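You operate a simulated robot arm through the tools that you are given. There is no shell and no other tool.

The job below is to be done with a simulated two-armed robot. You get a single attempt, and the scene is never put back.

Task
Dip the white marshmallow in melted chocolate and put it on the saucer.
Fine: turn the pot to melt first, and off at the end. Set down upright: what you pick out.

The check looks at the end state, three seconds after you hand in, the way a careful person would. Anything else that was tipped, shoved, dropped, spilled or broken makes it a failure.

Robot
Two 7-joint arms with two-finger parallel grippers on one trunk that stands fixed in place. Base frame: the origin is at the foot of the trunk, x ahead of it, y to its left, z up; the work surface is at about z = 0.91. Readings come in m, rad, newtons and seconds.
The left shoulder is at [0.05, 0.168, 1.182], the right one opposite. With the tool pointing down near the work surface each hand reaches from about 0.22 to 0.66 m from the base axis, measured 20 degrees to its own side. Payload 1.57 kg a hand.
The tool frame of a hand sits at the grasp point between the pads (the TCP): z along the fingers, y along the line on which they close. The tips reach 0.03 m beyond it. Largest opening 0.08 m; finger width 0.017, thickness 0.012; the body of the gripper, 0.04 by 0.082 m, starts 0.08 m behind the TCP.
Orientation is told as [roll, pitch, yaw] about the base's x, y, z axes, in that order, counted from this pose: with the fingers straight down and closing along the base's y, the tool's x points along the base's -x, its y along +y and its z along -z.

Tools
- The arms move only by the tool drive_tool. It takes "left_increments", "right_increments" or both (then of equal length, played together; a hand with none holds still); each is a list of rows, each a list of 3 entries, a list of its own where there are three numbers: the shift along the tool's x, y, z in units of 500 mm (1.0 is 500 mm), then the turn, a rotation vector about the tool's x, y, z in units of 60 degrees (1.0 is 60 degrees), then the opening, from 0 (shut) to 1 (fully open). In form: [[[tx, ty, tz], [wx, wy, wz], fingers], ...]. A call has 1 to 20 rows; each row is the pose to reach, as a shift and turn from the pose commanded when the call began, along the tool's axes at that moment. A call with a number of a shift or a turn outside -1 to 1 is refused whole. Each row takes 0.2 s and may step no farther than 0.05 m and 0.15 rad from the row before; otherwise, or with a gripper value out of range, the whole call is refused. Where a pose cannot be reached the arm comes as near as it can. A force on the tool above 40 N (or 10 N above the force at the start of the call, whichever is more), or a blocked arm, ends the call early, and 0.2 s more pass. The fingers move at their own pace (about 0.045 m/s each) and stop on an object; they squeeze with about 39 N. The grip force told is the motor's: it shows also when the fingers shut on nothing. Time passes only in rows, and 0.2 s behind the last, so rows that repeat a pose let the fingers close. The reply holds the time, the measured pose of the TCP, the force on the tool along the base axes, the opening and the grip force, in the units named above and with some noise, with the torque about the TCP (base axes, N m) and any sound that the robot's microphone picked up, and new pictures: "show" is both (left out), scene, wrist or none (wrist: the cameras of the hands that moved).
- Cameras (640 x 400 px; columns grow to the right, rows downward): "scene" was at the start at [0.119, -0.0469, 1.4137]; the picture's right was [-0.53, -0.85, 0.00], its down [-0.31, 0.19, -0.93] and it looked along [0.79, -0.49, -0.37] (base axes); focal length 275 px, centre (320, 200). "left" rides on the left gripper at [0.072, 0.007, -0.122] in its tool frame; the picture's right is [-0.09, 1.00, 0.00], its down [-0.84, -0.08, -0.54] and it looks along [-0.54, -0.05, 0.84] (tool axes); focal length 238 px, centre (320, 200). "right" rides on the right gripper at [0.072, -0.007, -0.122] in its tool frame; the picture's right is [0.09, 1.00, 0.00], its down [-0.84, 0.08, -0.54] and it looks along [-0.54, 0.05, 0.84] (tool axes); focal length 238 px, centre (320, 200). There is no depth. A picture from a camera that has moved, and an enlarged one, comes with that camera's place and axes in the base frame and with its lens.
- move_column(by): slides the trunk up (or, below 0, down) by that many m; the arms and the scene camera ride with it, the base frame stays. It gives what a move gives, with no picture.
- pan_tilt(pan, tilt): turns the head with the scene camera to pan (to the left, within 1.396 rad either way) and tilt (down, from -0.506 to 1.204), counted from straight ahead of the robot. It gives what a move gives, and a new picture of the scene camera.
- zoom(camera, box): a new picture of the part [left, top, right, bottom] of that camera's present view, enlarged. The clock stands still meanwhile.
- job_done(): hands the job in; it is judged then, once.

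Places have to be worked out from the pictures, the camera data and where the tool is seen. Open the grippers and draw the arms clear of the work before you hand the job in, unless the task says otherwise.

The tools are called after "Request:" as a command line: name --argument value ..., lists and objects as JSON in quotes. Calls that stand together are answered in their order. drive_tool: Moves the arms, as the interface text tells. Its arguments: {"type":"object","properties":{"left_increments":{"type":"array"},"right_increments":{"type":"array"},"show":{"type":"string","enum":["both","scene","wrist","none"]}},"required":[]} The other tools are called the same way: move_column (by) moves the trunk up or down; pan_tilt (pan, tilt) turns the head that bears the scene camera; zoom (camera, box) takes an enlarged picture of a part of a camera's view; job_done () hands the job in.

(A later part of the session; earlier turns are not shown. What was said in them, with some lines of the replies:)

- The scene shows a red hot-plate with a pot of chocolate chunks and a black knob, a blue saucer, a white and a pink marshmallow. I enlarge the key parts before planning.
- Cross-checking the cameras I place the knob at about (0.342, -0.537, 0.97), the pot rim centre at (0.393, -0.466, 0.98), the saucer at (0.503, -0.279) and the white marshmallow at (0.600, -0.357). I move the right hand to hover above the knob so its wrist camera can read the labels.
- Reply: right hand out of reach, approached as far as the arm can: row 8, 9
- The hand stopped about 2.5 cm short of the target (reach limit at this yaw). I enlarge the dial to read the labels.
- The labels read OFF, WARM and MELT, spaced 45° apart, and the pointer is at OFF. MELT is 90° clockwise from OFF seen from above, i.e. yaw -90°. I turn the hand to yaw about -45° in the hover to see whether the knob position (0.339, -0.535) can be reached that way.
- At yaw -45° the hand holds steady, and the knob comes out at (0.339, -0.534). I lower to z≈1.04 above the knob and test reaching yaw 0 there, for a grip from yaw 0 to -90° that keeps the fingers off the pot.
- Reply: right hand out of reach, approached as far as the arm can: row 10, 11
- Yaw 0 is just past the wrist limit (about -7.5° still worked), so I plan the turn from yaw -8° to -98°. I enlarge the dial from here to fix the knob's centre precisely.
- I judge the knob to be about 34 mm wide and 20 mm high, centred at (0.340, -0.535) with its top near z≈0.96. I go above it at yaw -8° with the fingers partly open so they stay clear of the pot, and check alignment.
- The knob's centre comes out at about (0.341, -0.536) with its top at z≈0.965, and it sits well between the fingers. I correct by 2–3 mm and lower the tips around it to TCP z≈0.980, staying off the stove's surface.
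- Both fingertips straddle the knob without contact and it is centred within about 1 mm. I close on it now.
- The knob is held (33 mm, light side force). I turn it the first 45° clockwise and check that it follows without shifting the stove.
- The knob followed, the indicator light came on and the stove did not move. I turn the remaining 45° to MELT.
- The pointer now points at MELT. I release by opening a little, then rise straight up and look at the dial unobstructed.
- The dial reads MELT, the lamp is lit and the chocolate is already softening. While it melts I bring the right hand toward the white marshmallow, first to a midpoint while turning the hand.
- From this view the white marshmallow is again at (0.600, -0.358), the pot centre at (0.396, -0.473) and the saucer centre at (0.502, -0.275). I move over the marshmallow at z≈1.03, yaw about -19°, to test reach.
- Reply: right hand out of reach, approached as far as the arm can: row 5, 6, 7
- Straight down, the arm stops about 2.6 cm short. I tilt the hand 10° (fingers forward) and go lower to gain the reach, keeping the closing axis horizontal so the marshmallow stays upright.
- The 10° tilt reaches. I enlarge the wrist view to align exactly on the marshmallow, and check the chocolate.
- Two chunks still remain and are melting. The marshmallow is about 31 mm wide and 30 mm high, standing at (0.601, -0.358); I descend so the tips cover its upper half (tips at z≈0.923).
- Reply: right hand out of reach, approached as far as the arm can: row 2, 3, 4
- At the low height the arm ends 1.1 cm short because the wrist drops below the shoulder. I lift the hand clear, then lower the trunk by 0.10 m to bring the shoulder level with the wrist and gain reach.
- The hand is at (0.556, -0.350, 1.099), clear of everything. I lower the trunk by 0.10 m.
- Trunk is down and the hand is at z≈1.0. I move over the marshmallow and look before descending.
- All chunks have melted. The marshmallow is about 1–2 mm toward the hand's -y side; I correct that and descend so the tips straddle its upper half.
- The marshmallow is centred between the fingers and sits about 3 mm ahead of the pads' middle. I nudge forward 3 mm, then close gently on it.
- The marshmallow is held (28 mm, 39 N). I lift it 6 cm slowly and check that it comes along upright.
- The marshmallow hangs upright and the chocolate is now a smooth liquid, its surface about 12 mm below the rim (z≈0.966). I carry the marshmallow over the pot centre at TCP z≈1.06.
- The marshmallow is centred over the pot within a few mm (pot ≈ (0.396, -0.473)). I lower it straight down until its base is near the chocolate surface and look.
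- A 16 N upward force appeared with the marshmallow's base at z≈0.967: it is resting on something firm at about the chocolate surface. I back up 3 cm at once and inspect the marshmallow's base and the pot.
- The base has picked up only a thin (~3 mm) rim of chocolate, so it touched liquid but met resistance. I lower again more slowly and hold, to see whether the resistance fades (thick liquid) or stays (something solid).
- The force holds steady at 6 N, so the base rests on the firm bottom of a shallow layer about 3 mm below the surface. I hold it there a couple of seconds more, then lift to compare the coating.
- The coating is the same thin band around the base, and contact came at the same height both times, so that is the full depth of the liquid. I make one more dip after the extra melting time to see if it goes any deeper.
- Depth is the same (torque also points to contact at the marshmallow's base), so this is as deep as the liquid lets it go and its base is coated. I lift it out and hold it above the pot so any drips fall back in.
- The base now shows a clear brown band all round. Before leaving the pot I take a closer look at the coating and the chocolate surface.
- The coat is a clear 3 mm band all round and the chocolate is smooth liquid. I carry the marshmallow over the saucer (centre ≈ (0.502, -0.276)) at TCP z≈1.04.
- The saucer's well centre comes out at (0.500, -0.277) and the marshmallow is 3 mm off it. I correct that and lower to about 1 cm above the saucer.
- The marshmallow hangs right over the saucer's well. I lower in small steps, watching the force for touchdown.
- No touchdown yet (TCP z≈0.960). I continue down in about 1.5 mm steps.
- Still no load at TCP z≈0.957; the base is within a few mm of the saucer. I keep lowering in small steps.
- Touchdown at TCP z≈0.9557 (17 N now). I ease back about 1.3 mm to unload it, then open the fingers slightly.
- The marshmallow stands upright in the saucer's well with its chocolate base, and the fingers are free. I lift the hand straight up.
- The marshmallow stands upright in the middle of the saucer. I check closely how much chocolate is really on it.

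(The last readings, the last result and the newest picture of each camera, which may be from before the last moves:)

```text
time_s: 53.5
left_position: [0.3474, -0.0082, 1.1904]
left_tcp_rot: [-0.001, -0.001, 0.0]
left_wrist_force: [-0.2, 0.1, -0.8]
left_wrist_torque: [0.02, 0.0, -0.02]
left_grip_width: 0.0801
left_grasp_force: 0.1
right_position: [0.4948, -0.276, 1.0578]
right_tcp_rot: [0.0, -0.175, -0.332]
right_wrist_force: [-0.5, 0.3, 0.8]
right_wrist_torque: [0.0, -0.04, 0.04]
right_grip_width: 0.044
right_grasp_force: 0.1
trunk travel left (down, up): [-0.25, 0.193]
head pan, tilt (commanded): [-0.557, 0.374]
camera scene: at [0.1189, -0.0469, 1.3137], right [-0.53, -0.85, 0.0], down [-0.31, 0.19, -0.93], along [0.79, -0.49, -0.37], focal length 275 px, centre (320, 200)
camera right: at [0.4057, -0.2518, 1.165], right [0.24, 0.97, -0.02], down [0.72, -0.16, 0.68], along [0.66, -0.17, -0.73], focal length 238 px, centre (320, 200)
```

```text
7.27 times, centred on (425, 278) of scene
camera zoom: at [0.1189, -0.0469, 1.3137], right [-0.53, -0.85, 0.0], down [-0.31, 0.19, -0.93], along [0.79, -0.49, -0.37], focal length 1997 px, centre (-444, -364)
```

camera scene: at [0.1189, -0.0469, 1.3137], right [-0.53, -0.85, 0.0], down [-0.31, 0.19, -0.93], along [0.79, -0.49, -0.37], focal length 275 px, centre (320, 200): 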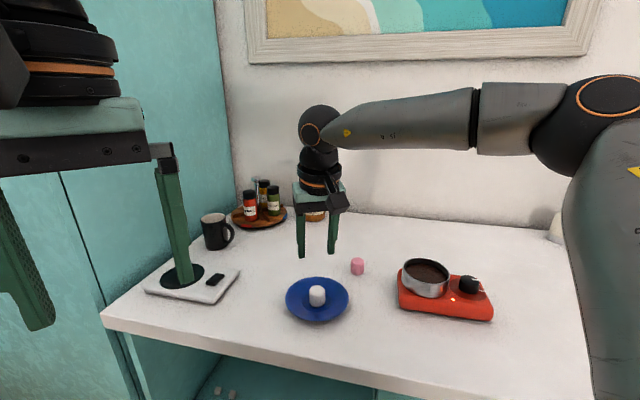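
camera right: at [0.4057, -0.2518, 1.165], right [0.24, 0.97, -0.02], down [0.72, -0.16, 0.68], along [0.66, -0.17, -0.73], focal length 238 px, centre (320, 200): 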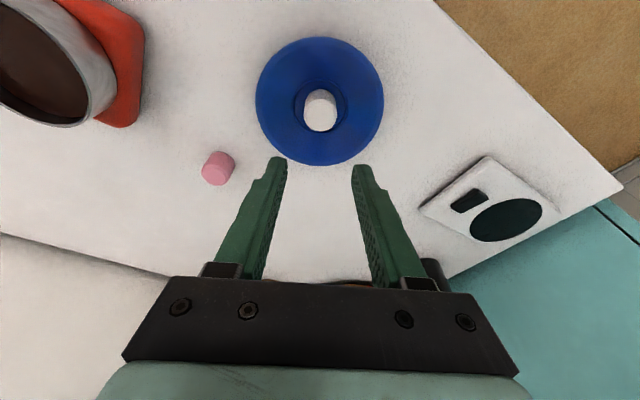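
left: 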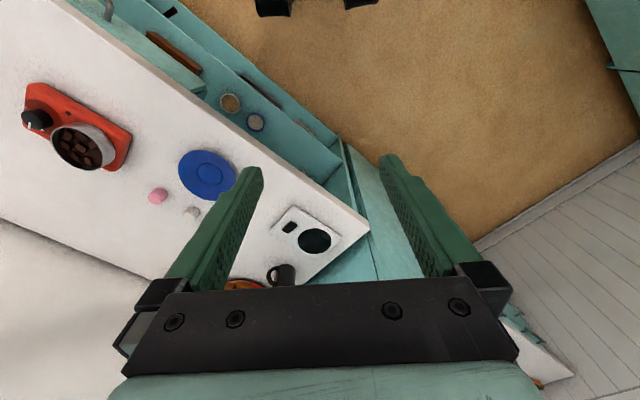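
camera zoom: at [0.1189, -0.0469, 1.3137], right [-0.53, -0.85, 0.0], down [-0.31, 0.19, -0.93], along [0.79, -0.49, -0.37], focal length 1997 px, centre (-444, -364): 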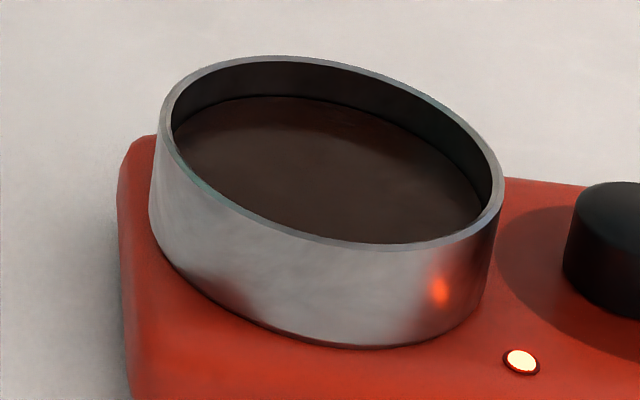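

The brown covers just the lowest bevel of the marshmallow (about 3 mm). To know whether the pot really has no more depth, I go back over the pot with the hand empty and upright, fingers closed, to feel where the firm level under the chocolate lies.

Request:
drive_tool --right_increments '[[[0.0073, -0.0547, -0.0026], [0, 0.0556, 0], 0.55], [[0.0145, -0.1094, -0.0051], [0, 0.1111, 0], 0.4], [[0.0218, -0.164, -0.0077], [0, 0.1667, 0], 0.2], [[0.029, -0.2187, -0.0102], [0, 0.1667, 0], 0.0], [[0.0363, -0.2734, -0.0128], [0, 0.1667, 0], 0.0], [[0.0435, -0.3281, -0.0153], [0, 0.1667, 0], 0.0], [[0.0508, -0.3827, -0.0179], [0, 0.1667, 0], 0.0], [[0.058, -0.4374, -0.0204], [0, 0.1667, 0], 0.0], [[0.058, -0.4374, -0.0204], [0, 0.1667, 0], 0.0]]' --show "both"

Request:
zoom --camera "right" --box '[230, 80, 410, 220]'

```text
time_s: 55.5
left_position: [0.3481, -0.0088, 1.1901]
left_tcp_rot: [0.002, 0.001, 0.0]
left_wrist_force: [0.6, 0.6, -1.0]
left_wrist_torque: [-0.02, 0.04, 0.01]
left_grip_width: 0.08
left_grasp_force: 0.0
right_position: [0.3926, -0.4734, 1.0602]
right_tcp_rot: [-0.001, 0.0, -0.332]
right_wrist_force: [0.8, -0.1, 0.4]
right_wrist_torque: [-0.01, 0.0, 0.01]
right_grip_width: 0.0
right_grasp_force: 21.4
trunk travel left (down, up): [-0.25, 0.193]
head pan, tilt (commanded): [-0.557, 0.374]
camera scene: at [0.1189, -0.0469, 1.3137], right [-0.53, -0.85, 0.0], down [-0.31, 0.19, -0.93], along [0.79, -0.49, -0.37], focal length 275 px, centre (320, 200)
camera right: at [0.3228, -0.4559, 1.1822], right [0.24, 0.97, 0.0], down [0.82, -0.2, 0.54], along [0.53, -0.13, -0.84], focal length 238 px, centre (320, 200)
```

scene: 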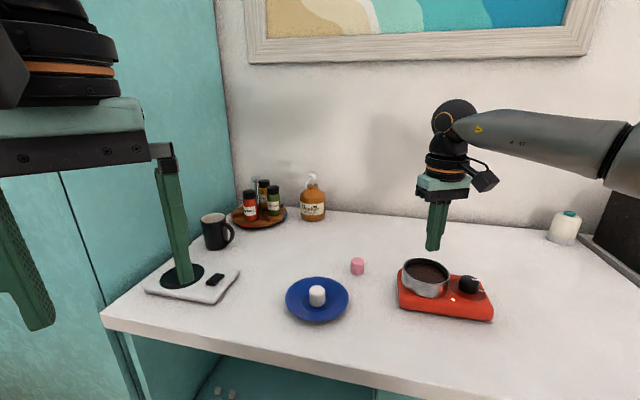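
right: 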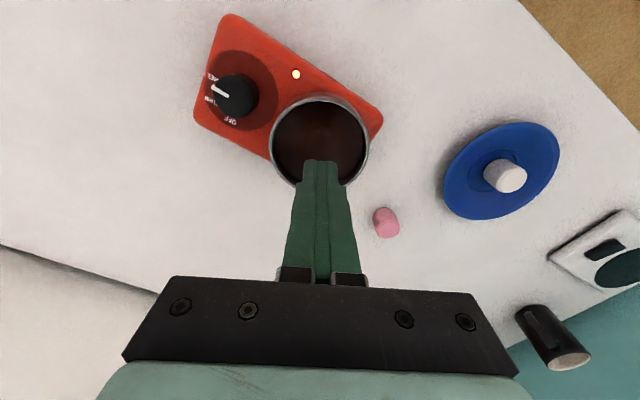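

```text
2.86 times, centred on (320, 150) of right
camera zoom: at [0.3228, -0.4559, 1.1822], right [0.24, 0.97, 0.0], down [0.82, -0.2, 0.54], along [0.53, -0.13, -0.84], focal length 681 px, centre (320, 343)
```

zoom: 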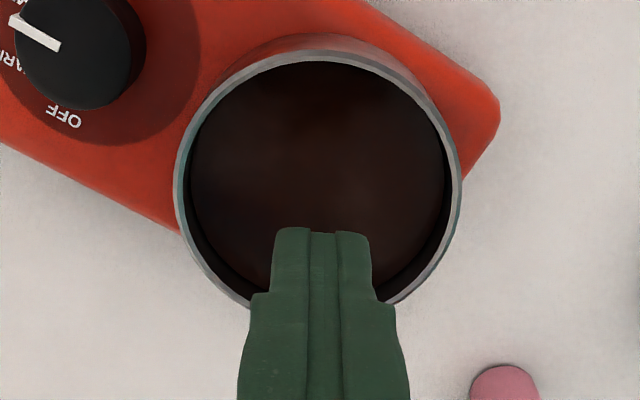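

The closed fingers are centred over the pot. I lower slowly until the tips are at z≈0.967 and read the force.

Request:
drive_tool --right_increments '[[[0, 0, 0.035], [0, 0, 0], 0], [[0, 0, 0.07], [0, 0, 0], 0], [[0, 0, 0.1], [0, 0, 0], 0], [[0, 0, 0.116], [0, 0, 0], 0], [[0, 0, 0.1264], [0, 0, 0], 0], [[0, 0, 0.1264], [0, 0, 0], 0]]' --show "none"

Request:
drive_tool --right_increments '[[[0, 0, 0.003], [0, 0, 0], 0], [[0, 0, 0.006], [0, 0, 0], 0], [[0, 0, 0.006], [0, 0, 0], 0]]' --show "none"

```text
time_s: 56.9
left_position: [0.3466, -0.0083, 1.1911]
left_tcp_rot: [0.0, 0.001, 0.001]
left_wrist_force: [-0.2, -0.1, -0.3]
left_wrist_torque: [0.0, 0.02, 0.02]
left_grip_width: 0.0798
left_grasp_force: 0.1
right_position: [0.394, -0.4725, 0.9969]
right_tcp_rot: [0.0, -0.003, -0.332]
right_wrist_force: [0.6, -1.2, 5.7]
right_wrist_torque: [0.0, 0.06, 0.09]
right_grip_width: 0.0001
right_grasp_force: 22.3
trunk travel left (down, up): [-0.25, 0.193]
head pan, tilt (commanded): [-0.557, 0.374]
```

```text
time_s: 57.7
left_position: [0.3458, -0.0078, 1.1927]
left_tcp_rot: [-0.002, -0.003, 0.001]
left_wrist_force: [-0.7, 0.3, 0.2]
left_wrist_torque: [0.03, -0.01, -0.04]
left_grip_width: 0.0799
left_grasp_force: 0.0
right_position: [0.3945, -0.4718, 0.9975]
right_tcp_rot: [-0.003, -0.006, -0.331]
right_wrist_force: [-3.0, -11.1, 31.3]
right_wrist_torque: [-0.27, 0.29, 0.23]
right_grip_width: 0.0
right_grasp_force: 21.6
trunk travel left (down, up): [-0.25, 0.193]
head pan, tilt (commanded): [-0.557, 0.374]
```

The tips met the same firm level at z≈0.967, so the pot only allows about 3 mm of dip and the marshmallow had its full dip. I back straight up out of the pot and check that nothing moved.

Request:
drive_tool --right_increments '[[[0, 0, -0.006], [0, 0, 0], 0], [[0, 0, -0.03], [0, 0, 0], 0], [[0, 0, -0.08], [0, 0, 0], 0], [[0, 0, -0.14], [0, 0, 0], 0], [[0, 0, -0.2], [0, 0, 0], 0], [[0, 0, -0.2], [0, 0, 0], 0]]' --show "both"

Request:
zoom --camera "scene" --box '[385, 240, 505, 330]'

Request:
zoom --camera "right" --box '[230, 60, 410, 200]'

```text
time_s: 59.1
left_position: [0.3468, -0.0087, 1.1902]
left_tcp_rot: [0.0, 0.0, 0.001]
left_wrist_force: [0.4, -1.0, -0.9]
left_wrist_torque: [0.01, 0.02, 0.0]
left_grip_width: 0.0799
left_grasp_force: 0.0
right_position: [0.394, -0.474, 1.0945]
right_tcp_rot: [0.0, 0.0, -0.332]
right_wrist_force: [0.2, -0.4, 0.5]
right_wrist_torque: [0.03, -0.01, -0.03]
right_grip_width: 0.0001
right_grasp_force: 20.8
trunk travel left (down, up): [-0.25, 0.193]
head pan, tilt (commanded): [-0.557, 0.374]
camera scene: at [0.119, -0.047, 1.3137], right [-0.53, -0.85, 0.0], down [-0.31, 0.19, -0.93], along [0.79, -0.49, -0.37], focal length 275 px, centre (320, 200)
camera right: at [0.3241, -0.4554, 1.2162], right [0.24, 0.97, 0.0], down [0.82, -0.2, 0.54], along [0.53, -0.13, -0.84], focal length 238 px, centre (320, 200)
```

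scene: 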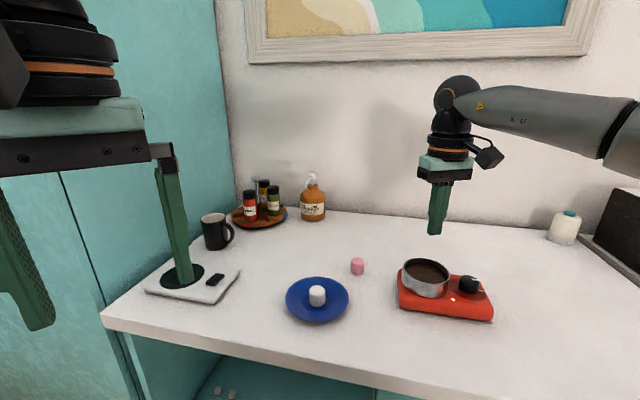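
right: 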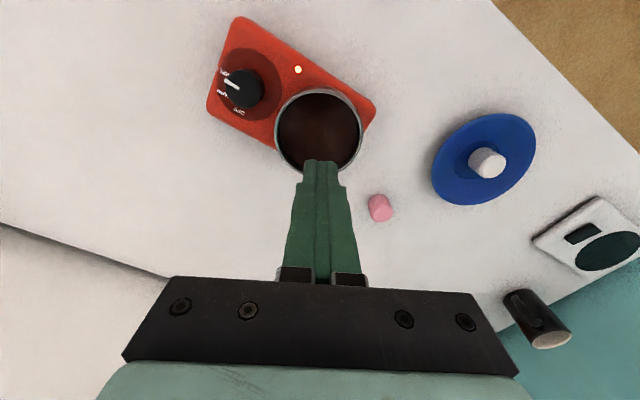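

```text
4.44 times, centred on (445, 285) of scene
camera zoom: at [0.119, -0.047, 1.3137], right [-0.53, -0.85, 0.0], down [-0.31, 0.19, -0.93], along [0.79, -0.49, -0.37], focal length 1221 px, centre (-236, -178)
```

zoom: 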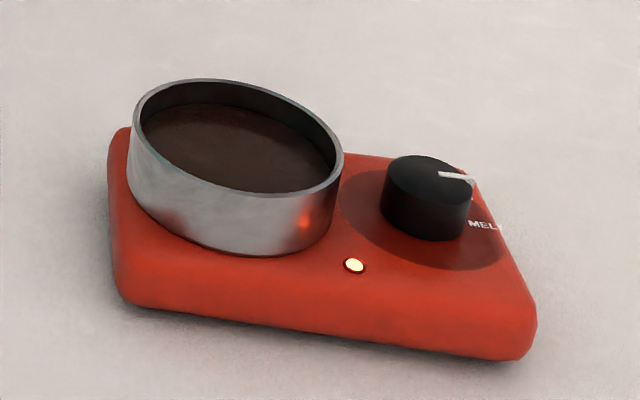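

```text
2.86 times, centred on (320, 130) of right
camera zoom: at [0.3241, -0.4554, 1.2162], right [0.24, 0.97, 0.0], down [0.82, -0.2, 0.54], along [0.53, -0.13, -0.84], focal length 681 px, centre (320, 400)
```

zoom: 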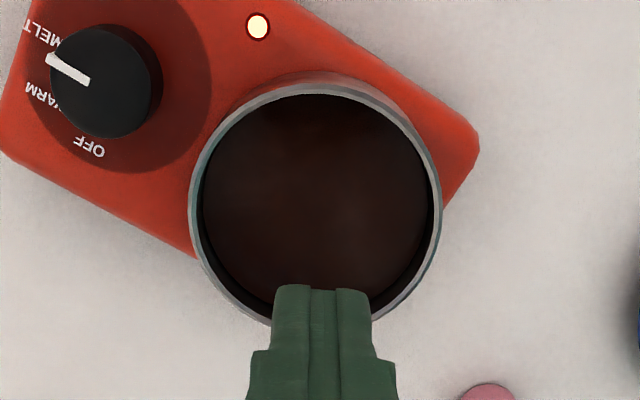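

Pot, stove and marshmallow are all where they were. I raise the trunk back up by 0.10 m to the height that worked for the knob.

Request:
move_column --by 0.1

```text
time_s: 60.5
left_position: [0.348, -0.009, 1.2913]
left_tcp_rot: [0.001, 0.0, 0.001]
left_wrist_force: [0.0, 0.1, 0.8]
left_wrist_torque: [-0.01, -0.01, 0.02]
left_grip_width: 0.0798
left_grasp_force: 0.1
right_position: [0.3951, -0.4739, 1.1945]
right_tcp_rot: [0.0, -0.001, -0.33]
right_wrist_force: [-0.4, 0.8, -0.1]
right_wrist_torque: [0.01, -0.03, -0.03]
right_grip_width: 0.0
right_grasp_force: 21.1
trunk travel left (down, up): [-0.35, 0.093]
head pan, tilt (commanded): [-0.557, 0.374]
```

Next I move over the knob (0.341, -0.536) at z≈1.08 while turning the hand 60° back and opening the fingers to 46 mm.

Request:
drive_tool --right_increments '[[[0.0076, -0.019, 0.0286], [0, 0, 0.125], 0.57], [[0.0153, -0.0381, 0.0573], [0, 0, 0.25], 0.57], [[0.0229, -0.0571, 0.0859], [0, 0, 0.375], 0.57], [[0.0305, -0.0761, 0.1145], [0, 0, 0.5], 0.57], [[0.0381, -0.0951, 0.1431], [0, 0, 0.625], 0.57], [[0.0458, -0.1142, 0.1718], [0, 0, 0.75], 0.57], [[0.0534, -0.1332, 0.2004], [0, 0, 0.875], 0.57], [[0.061, -0.1522, 0.229], [0, 0, 1.0], 0.57], [[0.061, -0.1522, 0.229], [0, 0, 1.0], 0.57]]' --show "wrist"

```text
time_s: 62.5
left_position: [0.347, -0.0083, 1.2903]
left_tcp_rot: [0.0, -0.001, 0.0]
left_wrist_force: [0.8, -0.2, -0.6]
left_wrist_torque: [0.03, 0.01, 0.01]
left_grip_width: 0.08
left_grasp_force: 0.0
right_position: [0.3404, -0.5355, 1.0794]
right_tcp_rot: [0.001, 0.001, -1.38]
right_wrist_force: [-0.7, -0.6, -0.2]
right_wrist_torque: [0.03, -0.03, 0.01]
right_grip_width: 0.0456
right_grasp_force: 0.1
trunk travel left (down, up): [-0.35, 0.093]
head pan, tilt (commanded): [-0.557, 0.374]
camera right: at [0.3201, -0.4661, 1.2014], right [0.96, 0.28, 0.0], down [0.23, -0.81, 0.54], along [0.15, -0.52, -0.84], focal length 238 px, centre (320, 200)
```

right: 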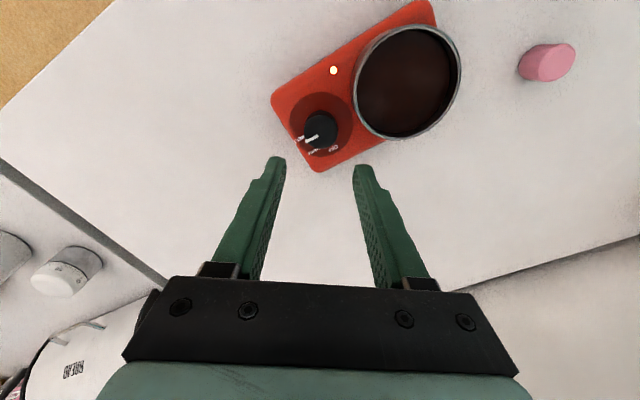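

I finish the turn to yaw ≈ -98.5° (as when I let go of the knob) and lower to z≈1.03 to check alignment.

Request:
drive_tool --right_increments '[[[0, 0, 0.033], [0, 0, 0.11], 0.57], [[-0.0007, 0.0009, 0.066], [0, 0, 0.22], 0.57], [[-0.0014, 0.0018, 0.1], [0, 0, 0.325], 0.57], [[-0.0014, 0.0018, 0.1], [0, 0, 0.325], 0.57]]' --show "both"

Request:
zoom --camera "right" --box '[250, 90, 390, 190]'

```text
time_s: 63.5
left_position: [0.3473, -0.0084, 1.2917]
left_tcp_rot: [0.0, 0.001, 0.001]
left_wrist_force: [0.7, 1.2, -0.7]
left_wrist_torque: [0.01, 0.03, 0.01]
left_grip_width: 0.0799
left_grasp_force: 0.0
right_position: [0.3416, -0.537, 1.0286]
right_tcp_rot: [-0.001, 0.001, -1.723]
right_wrist_force: [-0.7, -0.5, 0.1]
right_wrist_torque: [-0.03, -0.05, 0.01]
right_grip_width: 0.0455
right_grasp_force: 0.1
trunk travel left (down, up): [-0.35, 0.093]
head pan, tilt (commanded): [-0.557, 0.374]
camera scene: at [0.1189, -0.0468, 1.4137], right [-0.53, -0.85, 0.0], down [-0.31, 0.19, -0.93], along [0.79, -0.49, -0.37], focal length 275 px, centre (320, 200)
camera right: at [0.3451, -0.4636, 1.1501], right [1.0, -0.06, 0.0], down [-0.05, -0.84, 0.54], along [-0.03, -0.54, -0.84], focal length 238 px, centre (320, 200)
```

scene: 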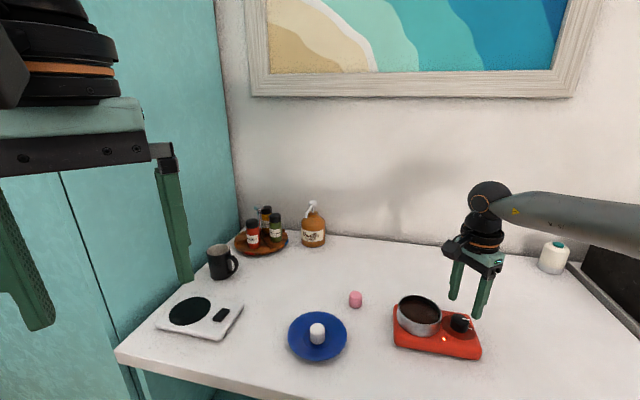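
right: 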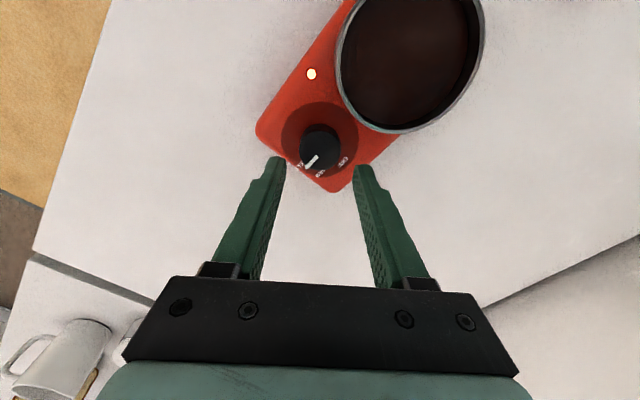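

```text
4.00 times, centred on (320, 140) of right
camera zoom: at [0.3451, -0.4636, 1.1501], right [1.0, -0.06, 0.0], down [-0.05, -0.84, 0.54], along [-0.03, -0.54, -0.84], focal length 953 px, centre (320, 440)
```

zoom: 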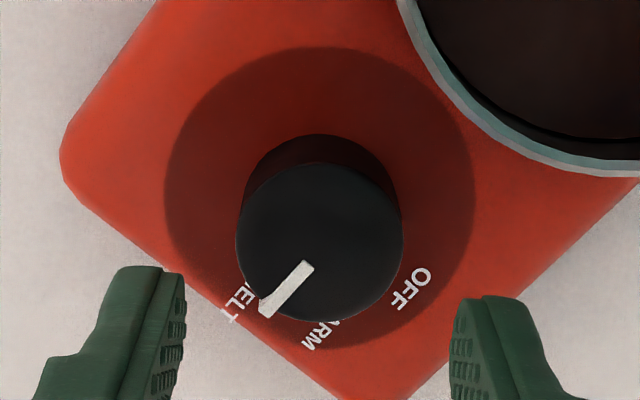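

The knob is centred between the fingers. I lower the tips around it to TCP z≈0.980, then close.

Request:
drive_tool --right_increments '[[[0, 0.0, 0.03], [0, 0, 0], 0.57], [[0, 0, 0.06], [0, 0, 0], 0.57], [[0, 0, 0.085], [0, 0, 0], 0.57], [[0, 0, 0.098], [0, 0, 0], 0.57], [[0, 0, 0.098], [0, 0, 0], 0.57]]' --show "both"

Request:
zoom --camera "right" --box '[250, 120, 390, 210]'

Request:
zoom --camera "scene" --box '[400, 260, 500, 360]'

```text
time_s: 64.7
left_position: [0.347, -0.009, 1.2915]
left_tcp_rot: [0.003, -0.001, 0.0]
left_wrist_force: [-0.1, 0.2, 0.2]
left_wrist_torque: [0.02, -0.01, -0.01]
left_grip_width: 0.0799
left_grasp_force: 0.1
right_position: [0.3426, -0.536, 0.9801]
right_tcp_rot: [0.001, 0.0, -1.72]
right_wrist_force: [0.0, 0.1, 0.5]
right_wrist_torque: [0.0, 0.02, -0.01]
right_grip_width: 0.0455
right_grasp_force: 0.0
trunk travel left (down, up): [-0.35, 0.093]
head pan, tilt (commanded): [-0.557, 0.374]
camera scene: at [0.119, -0.0469, 1.4137], right [-0.53, -0.85, 0.0], down [-0.31, 0.19, -0.93], along [0.79, -0.49, -0.37], focal length 275 px, centre (320, 200)
camera right: at [0.3461, -0.4631, 1.1014], right [1.0, -0.06, 0.0], down [-0.05, -0.84, 0.54], along [-0.03, -0.54, -0.84], focal length 238 px, centre (320, 200)
```

scene: 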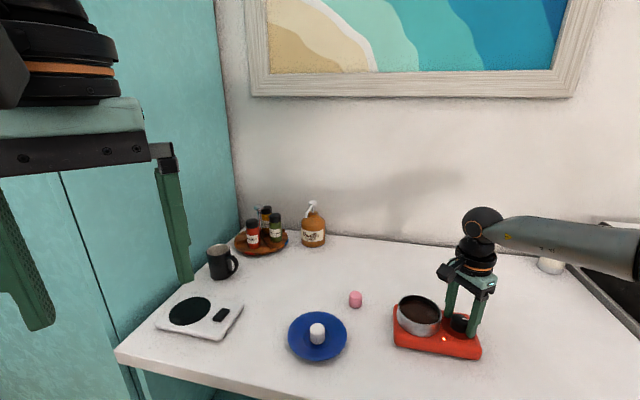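
right: 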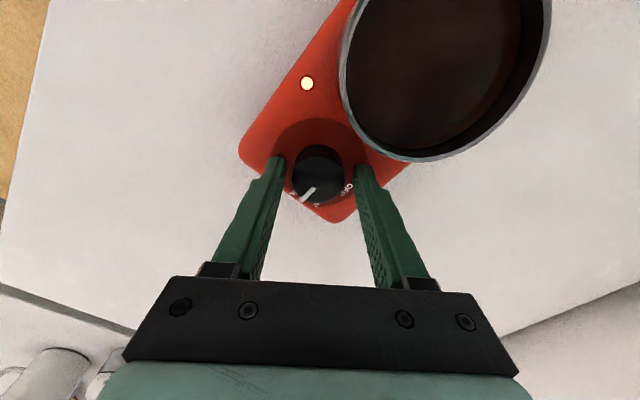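

```text
4.44 times, centred on (320, 165) of right
camera zoom: at [0.3461, -0.4631, 1.1014], right [1.0, -0.06, 0.0], down [-0.05, -0.84, 0.54], along [-0.03, -0.54, -0.84], focal length 1059 px, centre (320, 356)
```

zoom: 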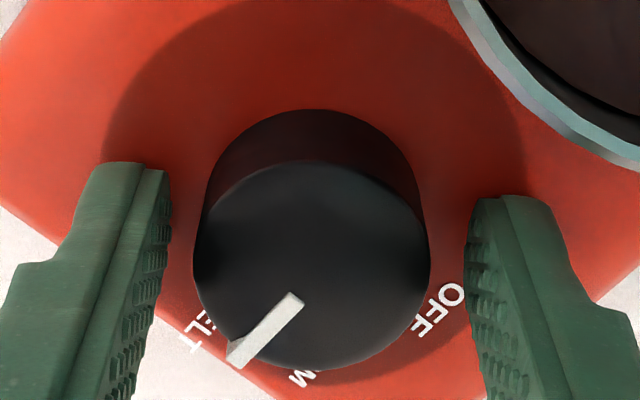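

```text
4.00 times, centred on (450, 310) of scene
camera zoom: at [0.119, -0.0469, 1.4137], right [-0.53, -0.85, 0.0], down [-0.31, 0.19, -0.93], along [0.79, -0.49, -0.37], focal length 1098 px, centre (-200, -240)
```

zoom: 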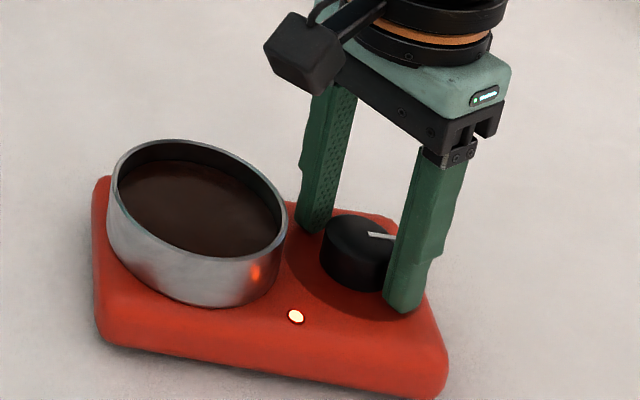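

The knob is about 1 mm to the hand's -y side; I shift by that and close on it.

Request:
drive_tool --right_increments '[[[0, -0.002, 0], [0, 0, 0], 0.57], [[0, -0.002, 0], [0, 0, 0], 0.4], [[0, -0.002, 0], [0, 0, 0], 0.2], [[0, -0.002, 0], [0, 0, 0], 0.2], [[0, -0.002, 0], [0, 0, 0], 0.2]]' --show "none"

Request:
drive_tool --right_increments '[[[0, 0, 0], [0, 0, -0.1], 0.2], [[0, 0, 0], [0, 0, -0.2], 0.2], [[0, 0, 0], [0, 0, -0.3], 0.2], [[0, 0, 0], [0, 0, -0.4], 0.2], [[0, 0, 0], [0, 0, -0.5], 0.2], [[0, 0, 0], [0, 0, -0.6], 0.2], [[0, 0, 0], [0, 0, -0.7], 0.2], [[0, 0, 0], [0, 0, -0.75], 0.2]]' --show "both"

Request:
zoom --camera "scene" --box '[400, 260, 500, 360]'

Request:
zoom --camera "right" --box '[250, 120, 390, 210]'

```text
time_s: 65.9
left_position: [0.3478, -0.0094, 1.2904]
left_tcp_rot: [0.001, 0.001, 0.0]
left_wrist_force: [-0.4, 1.0, -0.6]
left_wrist_torque: [0.01, -0.01, -0.01]
left_grip_width: 0.08
left_grasp_force: 0.1
right_position: [0.3417, -0.5362, 0.9803]
right_tcp_rot: [0.0, -0.001, -1.718]
right_wrist_force: [0.1, 0.8, -0.4]
right_wrist_torque: [-0.01, 0.01, -0.04]
right_grip_width: 0.033
right_grasp_force: 39.3
trunk travel left (down, up): [-0.35, 0.093]
head pan, tilt (commanded): [-0.557, 0.374]
```

```text
time_s: 67.7
left_position: [0.3478, -0.0089, 1.2915]
left_tcp_rot: [-0.001, -0.001, 0.0]
left_wrist_force: [0.3, -0.7, -0.5]
left_wrist_torque: [0.01, 0.03, 0.01]
left_grip_width: 0.08
left_grasp_force: 0.1
right_position: [0.3414, -0.5345, 0.9797]
right_tcp_rot: [0.0, 0.0, -0.932]
right_wrist_force: [2.8, 0.1, 0.1]
right_wrist_torque: [0.1, -0.12, 0.02]
right_grip_width: 0.033
right_grasp_force: 39.1
trunk travel left (down, up): [-0.35, 0.093]
head pan, tilt (commanded): [-0.557, 0.374]
camera scene: at [0.1194, -0.0471, 1.4136], right [-0.53, -0.85, 0.0], down [-0.31, 0.19, -0.93], along [0.79, -0.49, -0.37], focal length 275 px, centre (320, 200)
camera right: at [0.293, -0.4812, 1.1019], right [0.74, 0.67, 0.0], down [0.56, -0.63, 0.54], along [0.36, -0.4, -0.84], focal length 238 px, centre (320, 200)
```

scene: 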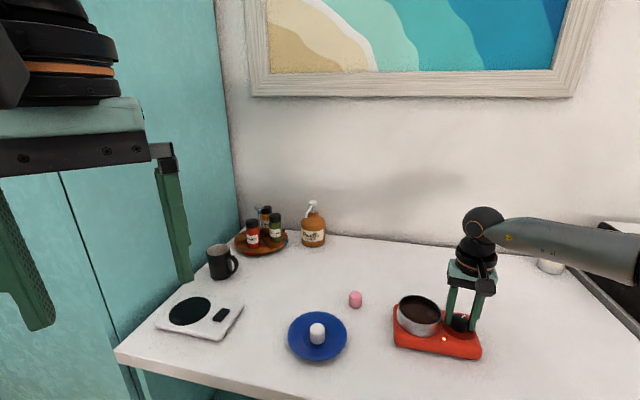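
right: 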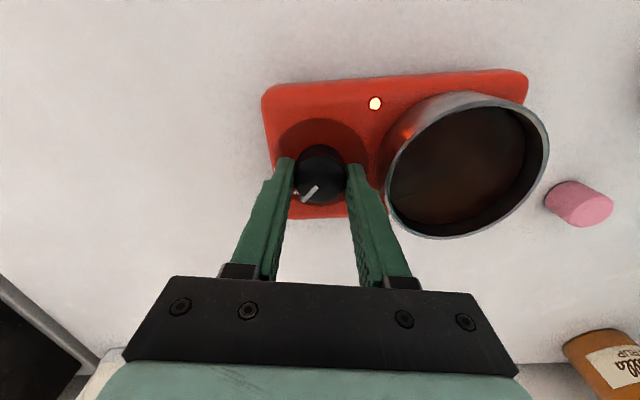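

```text
4.00 times, centred on (450, 310) of scene
camera zoom: at [0.1194, -0.0471, 1.4136], right [-0.53, -0.85, 0.0], down [-0.31, 0.19, -0.93], along [0.79, -0.49, -0.37], focal length 1098 px, centre (-200, -240)
```

zoom: 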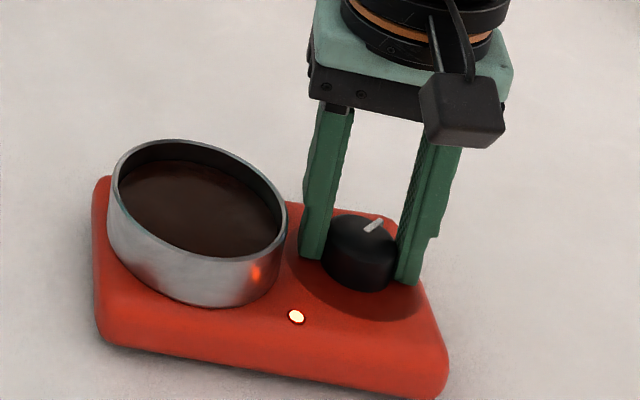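

```text
4.44 times, centred on (320, 165) of right
camera zoom: at [0.293, -0.4812, 1.1019], right [0.74, 0.67, 0.0], down [0.56, -0.63, 0.54], along [0.36, -0.4, -0.84], focal length 1059 px, centre (320, 356)
```

zoom: 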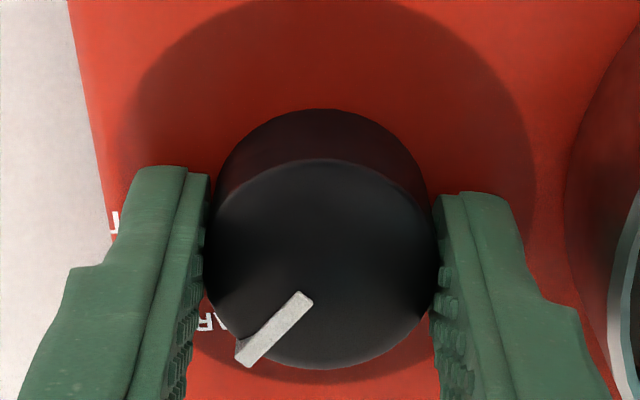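

The knob follows smoothly. I turn the remaining 45° back to OFF (yaw ≈ -8°).

Request:
drive_tool --right_increments '[[[0, 0, 0], [0, 0, -0.1], 0.2], [[0, 0, 0], [0, 0, -0.2], 0.2], [[0, 0, 0], [0, 0, -0.3], 0.2], [[0, 0, 0], [0, 0, -0.4], 0.2], [[0, 0, 0], [0, 0, -0.5], 0.2], [[0, 0, 0], [0, 0, -0.6], 0.2], [[0, 0, 0], [0, 0, -0.7], 0.2], [[0, 0, 0], [0, 0, -0.757], 0.2]]' --show "both"

Request:
zoom --camera "scene" --box '[400, 260, 500, 360]'

Request:
zoom --camera "right" --box '[250, 120, 390, 210]'

```text
time_s: 69.5
left_position: [0.3469, -0.0099, 1.2929]
left_tcp_rot: [-0.001, 0.0, -0.001]
left_wrist_force: [-0.4, -0.5, 0.2]
left_wrist_torque: [0.03, 0.03, 0.02]
left_grip_width: 0.0798
left_grasp_force: 0.1
right_position: [0.3406, -0.5367, 0.9802]
right_tcp_rot: [-0.001, -0.001, -0.14]
right_wrist_force: [0.8, -0.2, -0.5]
right_wrist_torque: [-0.05, 0.13, -0.16]
right_grip_width: 0.033
right_grasp_force: 39.1
trunk travel left (down, up): [-0.35, 0.093]
head pan, tilt (commanded): [-0.557, 0.374]
camera scene: at [0.1196, -0.0476, 1.4136], right [-0.53, -0.85, 0.0], down [-0.31, 0.19, -0.93], along [0.79, -0.49, -0.37], focal length 275 px, centre (320, 200)
camera right: at [0.2691, -0.5319, 1.1022], right [0.05, 1.0, 0.0], down [0.84, -0.04, 0.54], along [0.54, -0.03, -0.84], focal length 238 px, centre (320, 200)
```

scene: 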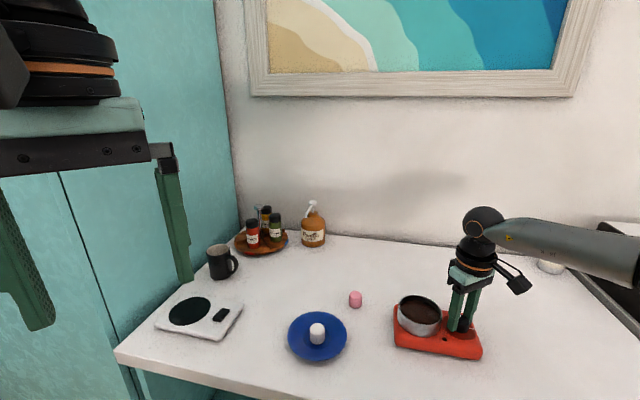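
right: 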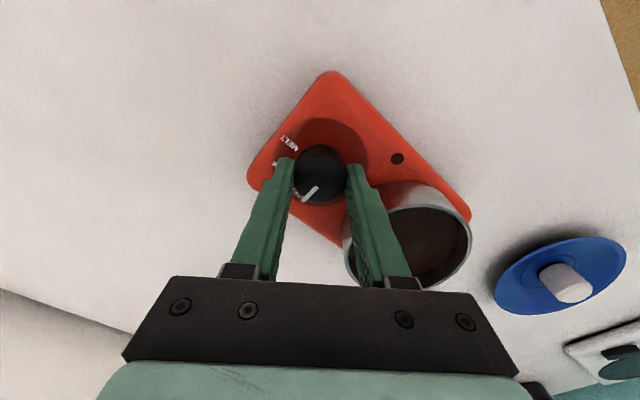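

```text
4.00 times, centred on (450, 310) of scene
camera zoom: at [0.1196, -0.0476, 1.4136], right [-0.53, -0.85, 0.0], down [-0.31, 0.19, -0.93], along [0.79, -0.49, -0.37], focal length 1098 px, centre (-200, -240)
```

zoom: 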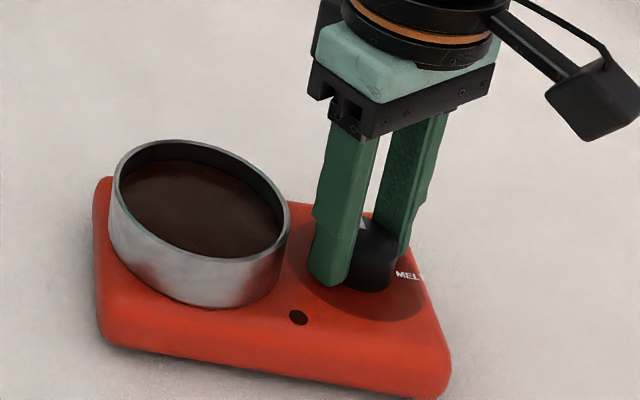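

```text
4.44 times, centred on (320, 165) of right
camera zoom: at [0.2691, -0.5319, 1.1022], right [0.05, 1.0, 0.0], down [0.84, -0.04, 0.54], along [0.54, -0.03, -0.84], focal length 1059 px, centre (320, 356)
```

zoom: 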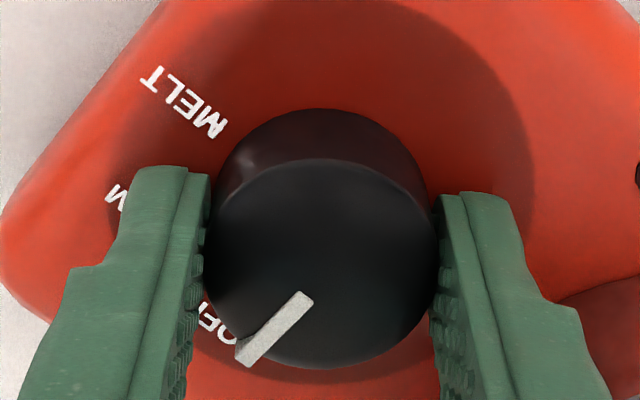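

The lamp is out and the pointer is at OFF. I open the fingers slightly and rise straight up.

Request:
drive_tool --right_increments '[[[0, 0, 0], [0, 0, 0], 0.5], [[0, 0, 0], [0, 0, 0], 0.57], [[0, 0, 0], [0, 0, 0], 0.57], [[0, 0, -0.04], [0, 0, 0], 0.57], [[0, 0, -0.1], [0, 0, 0], 0.57], [[0, 0, -0.17], [0, 0, 0], 0.57], [[0, 0, -0.24], [0, 0, 0], 0.57]]' --show "both"

Request:
zoom --camera "right" --box '[250, 80, 390, 170]'

Request:
zoom --camera "scene" --box '[380, 270, 500, 370]'

```text
time_s: 71.1
left_position: [0.3475, -0.0079, 1.2908]
left_tcp_rot: [-0.001, 0.001, 0.0]
left_wrist_force: [0.4, 0.5, 0.1]
left_wrist_torque: [-0.02, -0.03, 0.03]
left_grip_width: 0.0799
left_grasp_force: 0.1
right_position: [0.3414, -0.5344, 1.1025]
right_tcp_rot: [-0.001, -0.003, -0.139]
right_wrist_force: [-1.1, 0.1, 0.9]
right_wrist_torque: [0.03, -0.02, 0.0]
right_grip_width: 0.0457
right_grasp_force: 0.1
trunk travel left (down, up): [-0.35, 0.093]
head pan, tilt (commanded): [-0.557, 0.374]
camera scene: at [0.1188, -0.0464, 1.4137], right [-0.53, -0.85, 0.0], down [-0.31, 0.19, -0.93], along [0.79, -0.49, -0.36], focal length 275 px, centre (320, 200)
camera right: at [0.2687, -0.53, 1.2242], right [0.05, 1.0, 0.0], down [0.84, -0.04, 0.54], along [0.54, -0.03, -0.84], focal length 238 px, centre (320, 200)
```

scene: 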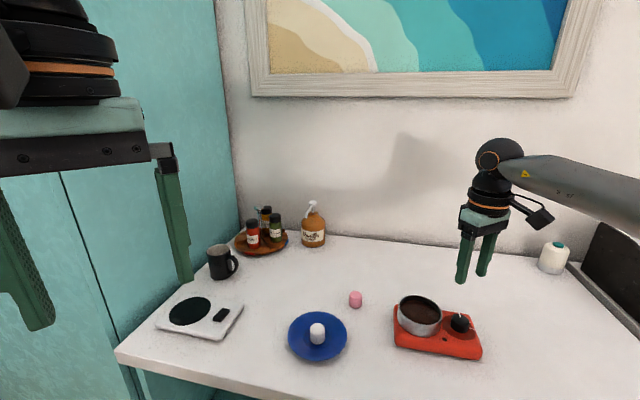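
right: 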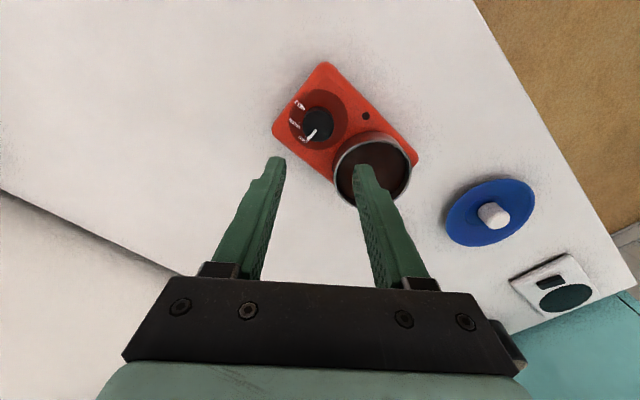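

```text
4.44 times, centred on (320, 125) of right
camera zoom: at [0.2687, -0.53, 1.2242], right [0.05, 1.0, 0.0], down [0.84, -0.04, 0.54], along [0.54, -0.03, -0.84], focal length 1059 px, centre (320, 533)
```

zoom: 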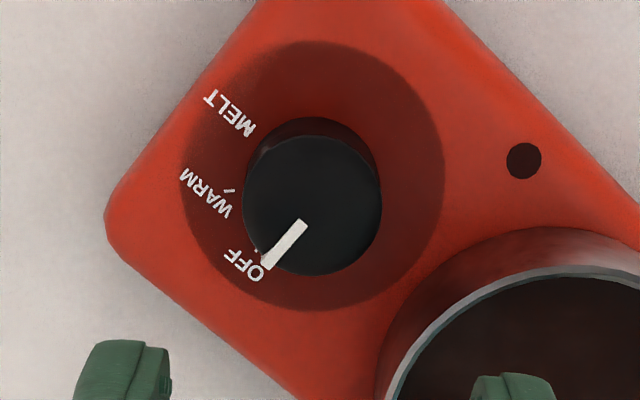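

```text
4.00 times, centred on (440, 320) of scene
camera zoom: at [0.1188, -0.0464, 1.4137], right [-0.53, -0.85, 0.0], down [-0.31, 0.19, -0.93], along [0.79, -0.49, -0.36], focal length 1098 px, centre (-160, -280)
```

zoom: 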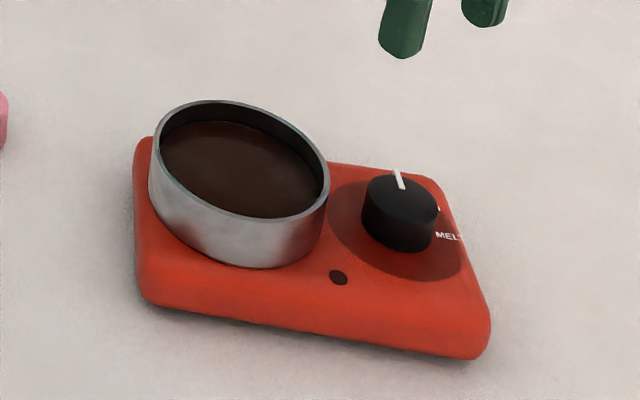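

Dial at OFF, lamp dark, pot and stove unmoved. I open the hand fully and draw the right arm back up to its starting place, clear of the work.

Request:
drive_tool --right_increments '[[[0.0, 0.0, -0.08], [0, 0, 0], 0.57], [[0.0, 0.03, -0.16], [0, 0, -0.02], 0.6], [[0.03, 0.09, -0.22], [0, 0, -0.04], 0.7], [[0.07, 0.15, -0.28], [0, 0, -0.06], 0.8], [[0.11, 0.21, -0.33], [0, 0, -0.08], 0.9], [[0.15, 0.275, -0.37], [0, 0, -0.1], 1.0], [[0.185, 0.345, -0.4], [0, 0, -0.12], 1.0], [[0.2208, 0.4094, -0.433], [0, 0, -0.1333], 1.0], [[0.2208, 0.4094, -0.433], [0, 0, -0.1333], 1.0]]' --show "both"

Request:
zoom --camera "scene" --box '[270, 280, 390, 370]'

Request:
zoom --camera "scene" --box '[140, 190, 380, 340]'

Request:
zoom --camera "scene" --box '[380, 270, 500, 370]'

```text
time_s: 73.1
left_position: [0.3483, -0.0085, 1.2917]
left_tcp_rot: [-0.001, 0.0, 0.001]
left_wrist_force: [-1.2, 0.2, -0.2]
left_wrist_torque: [0.0, 0.04, 0.0]
left_grip_width: 0.08
left_grasp_force: 0.0
right_position: [0.2602, -0.319, 1.3155]
right_tcp_rot: [0.002, -0.001, -0.001]
right_wrist_force: [0.3, 0.1, 0.2]
right_wrist_torque: [0.02, -0.01, -0.01]
right_grip_width: 0.0801
right_grasp_force: 0.1
trunk travel left (down, up): [-0.35, 0.093]
head pan, tilt (commanded): [-0.557, 0.374]
camera scene: at [0.1192, -0.0473, 1.4136], right [-0.53, -0.85, 0.0], down [-0.31, 0.19, -0.93], along [0.79, -0.49, -0.37], focal length 275 px, centre (320, 200)
camera right: at [0.1877, -0.3246, 1.4379], right [-0.09, 1.0, 0.0], down [0.84, 0.08, 0.54], along [0.54, 0.05, -0.84], focal length 238 px, centre (320, 200)
```

scene: 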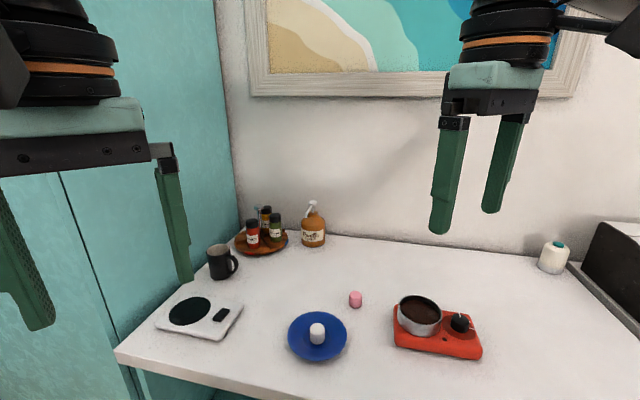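
right: 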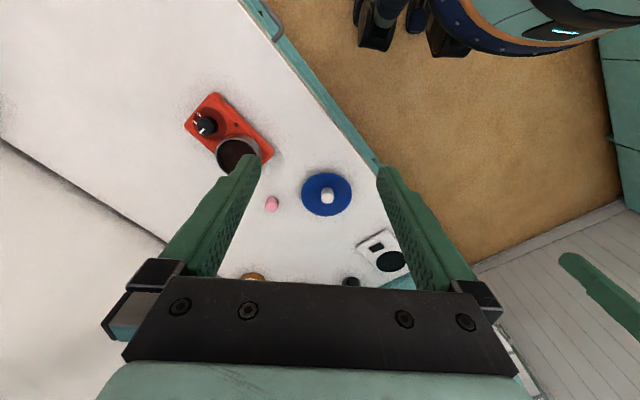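

```text
4.44 times, centred on (330, 325) of scene
camera zoom: at [0.1192, -0.0473, 1.4136], right [-0.53, -0.85, 0.0], down [-0.31, 0.19, -0.93], along [0.79, -0.49, -0.37], focal length 1221 px, centre (276, -356)
```

zoom: 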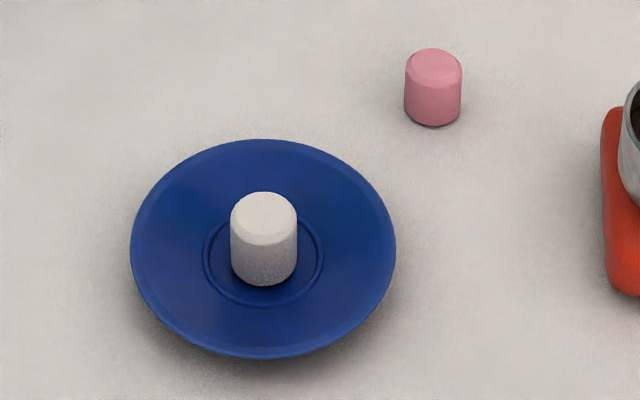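

```text
2.67 times, centred on (260, 265) of scene
camera zoom: at [0.1192, -0.0473, 1.4136], right [-0.53, -0.85, 0.0], down [-0.31, 0.19, -0.93], along [0.79, -0.49, -0.37], focal length 732 px, centre (480, 27)
```

zoom: 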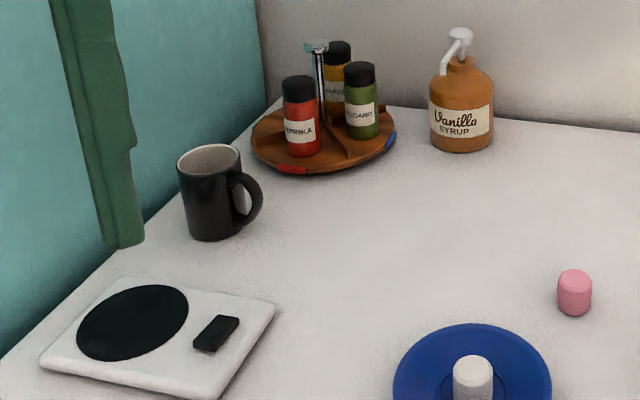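

```text
4.00 times, centred on (440, 320) of scene
camera zoom: at [0.1192, -0.0473, 1.4136], right [-0.53, -0.85, 0.0], down [-0.31, 0.19, -0.93], along [0.79, -0.49, -0.37], focal length 1098 px, centre (-160, -280)
```

zoom: 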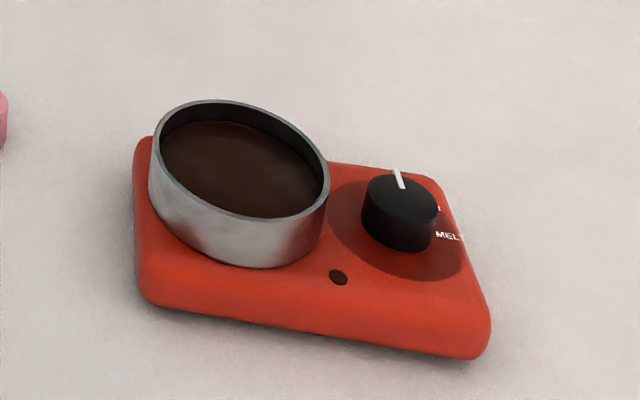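

The marshmallow stands upright in the middle of the saucer with chocolate on its base. The stove is off, the other things are where they were, and both hands are open and clear. I hand the job in.

Request:
job_done

```text
The job is handed in.
```

I dipped the white marshmallow in the melted chocolate and set it upright in the middle of the saucer. The coating is thin: only the lowest 3 mm or so is brown.

- **Melting:** I turned the knob to MELT first. All the chocolate chunks had melted before the dip.
- **Dipping:** The marshmallow met a firm level just under the chocolate surface each time, at z ≈ 0.967. I tried three dips. I then felt with the empty, closed fingertips and found the same level, so this was as deep as it would go. If the check wants more of the marshmallow covered, the thin coat could count against it.
- **Fingertips:** That last test put the right hand's fingertips in the chocolate before I used them to turn the knob off. I saw no chocolate left on the knob or table.
- **Off:** The knob is back at OFF and the lamp is dark.
- **Everything else:** The pot, stove, pink marshmallow and other items look unmoved in the final pictures. Both hands are open and clear of the work.
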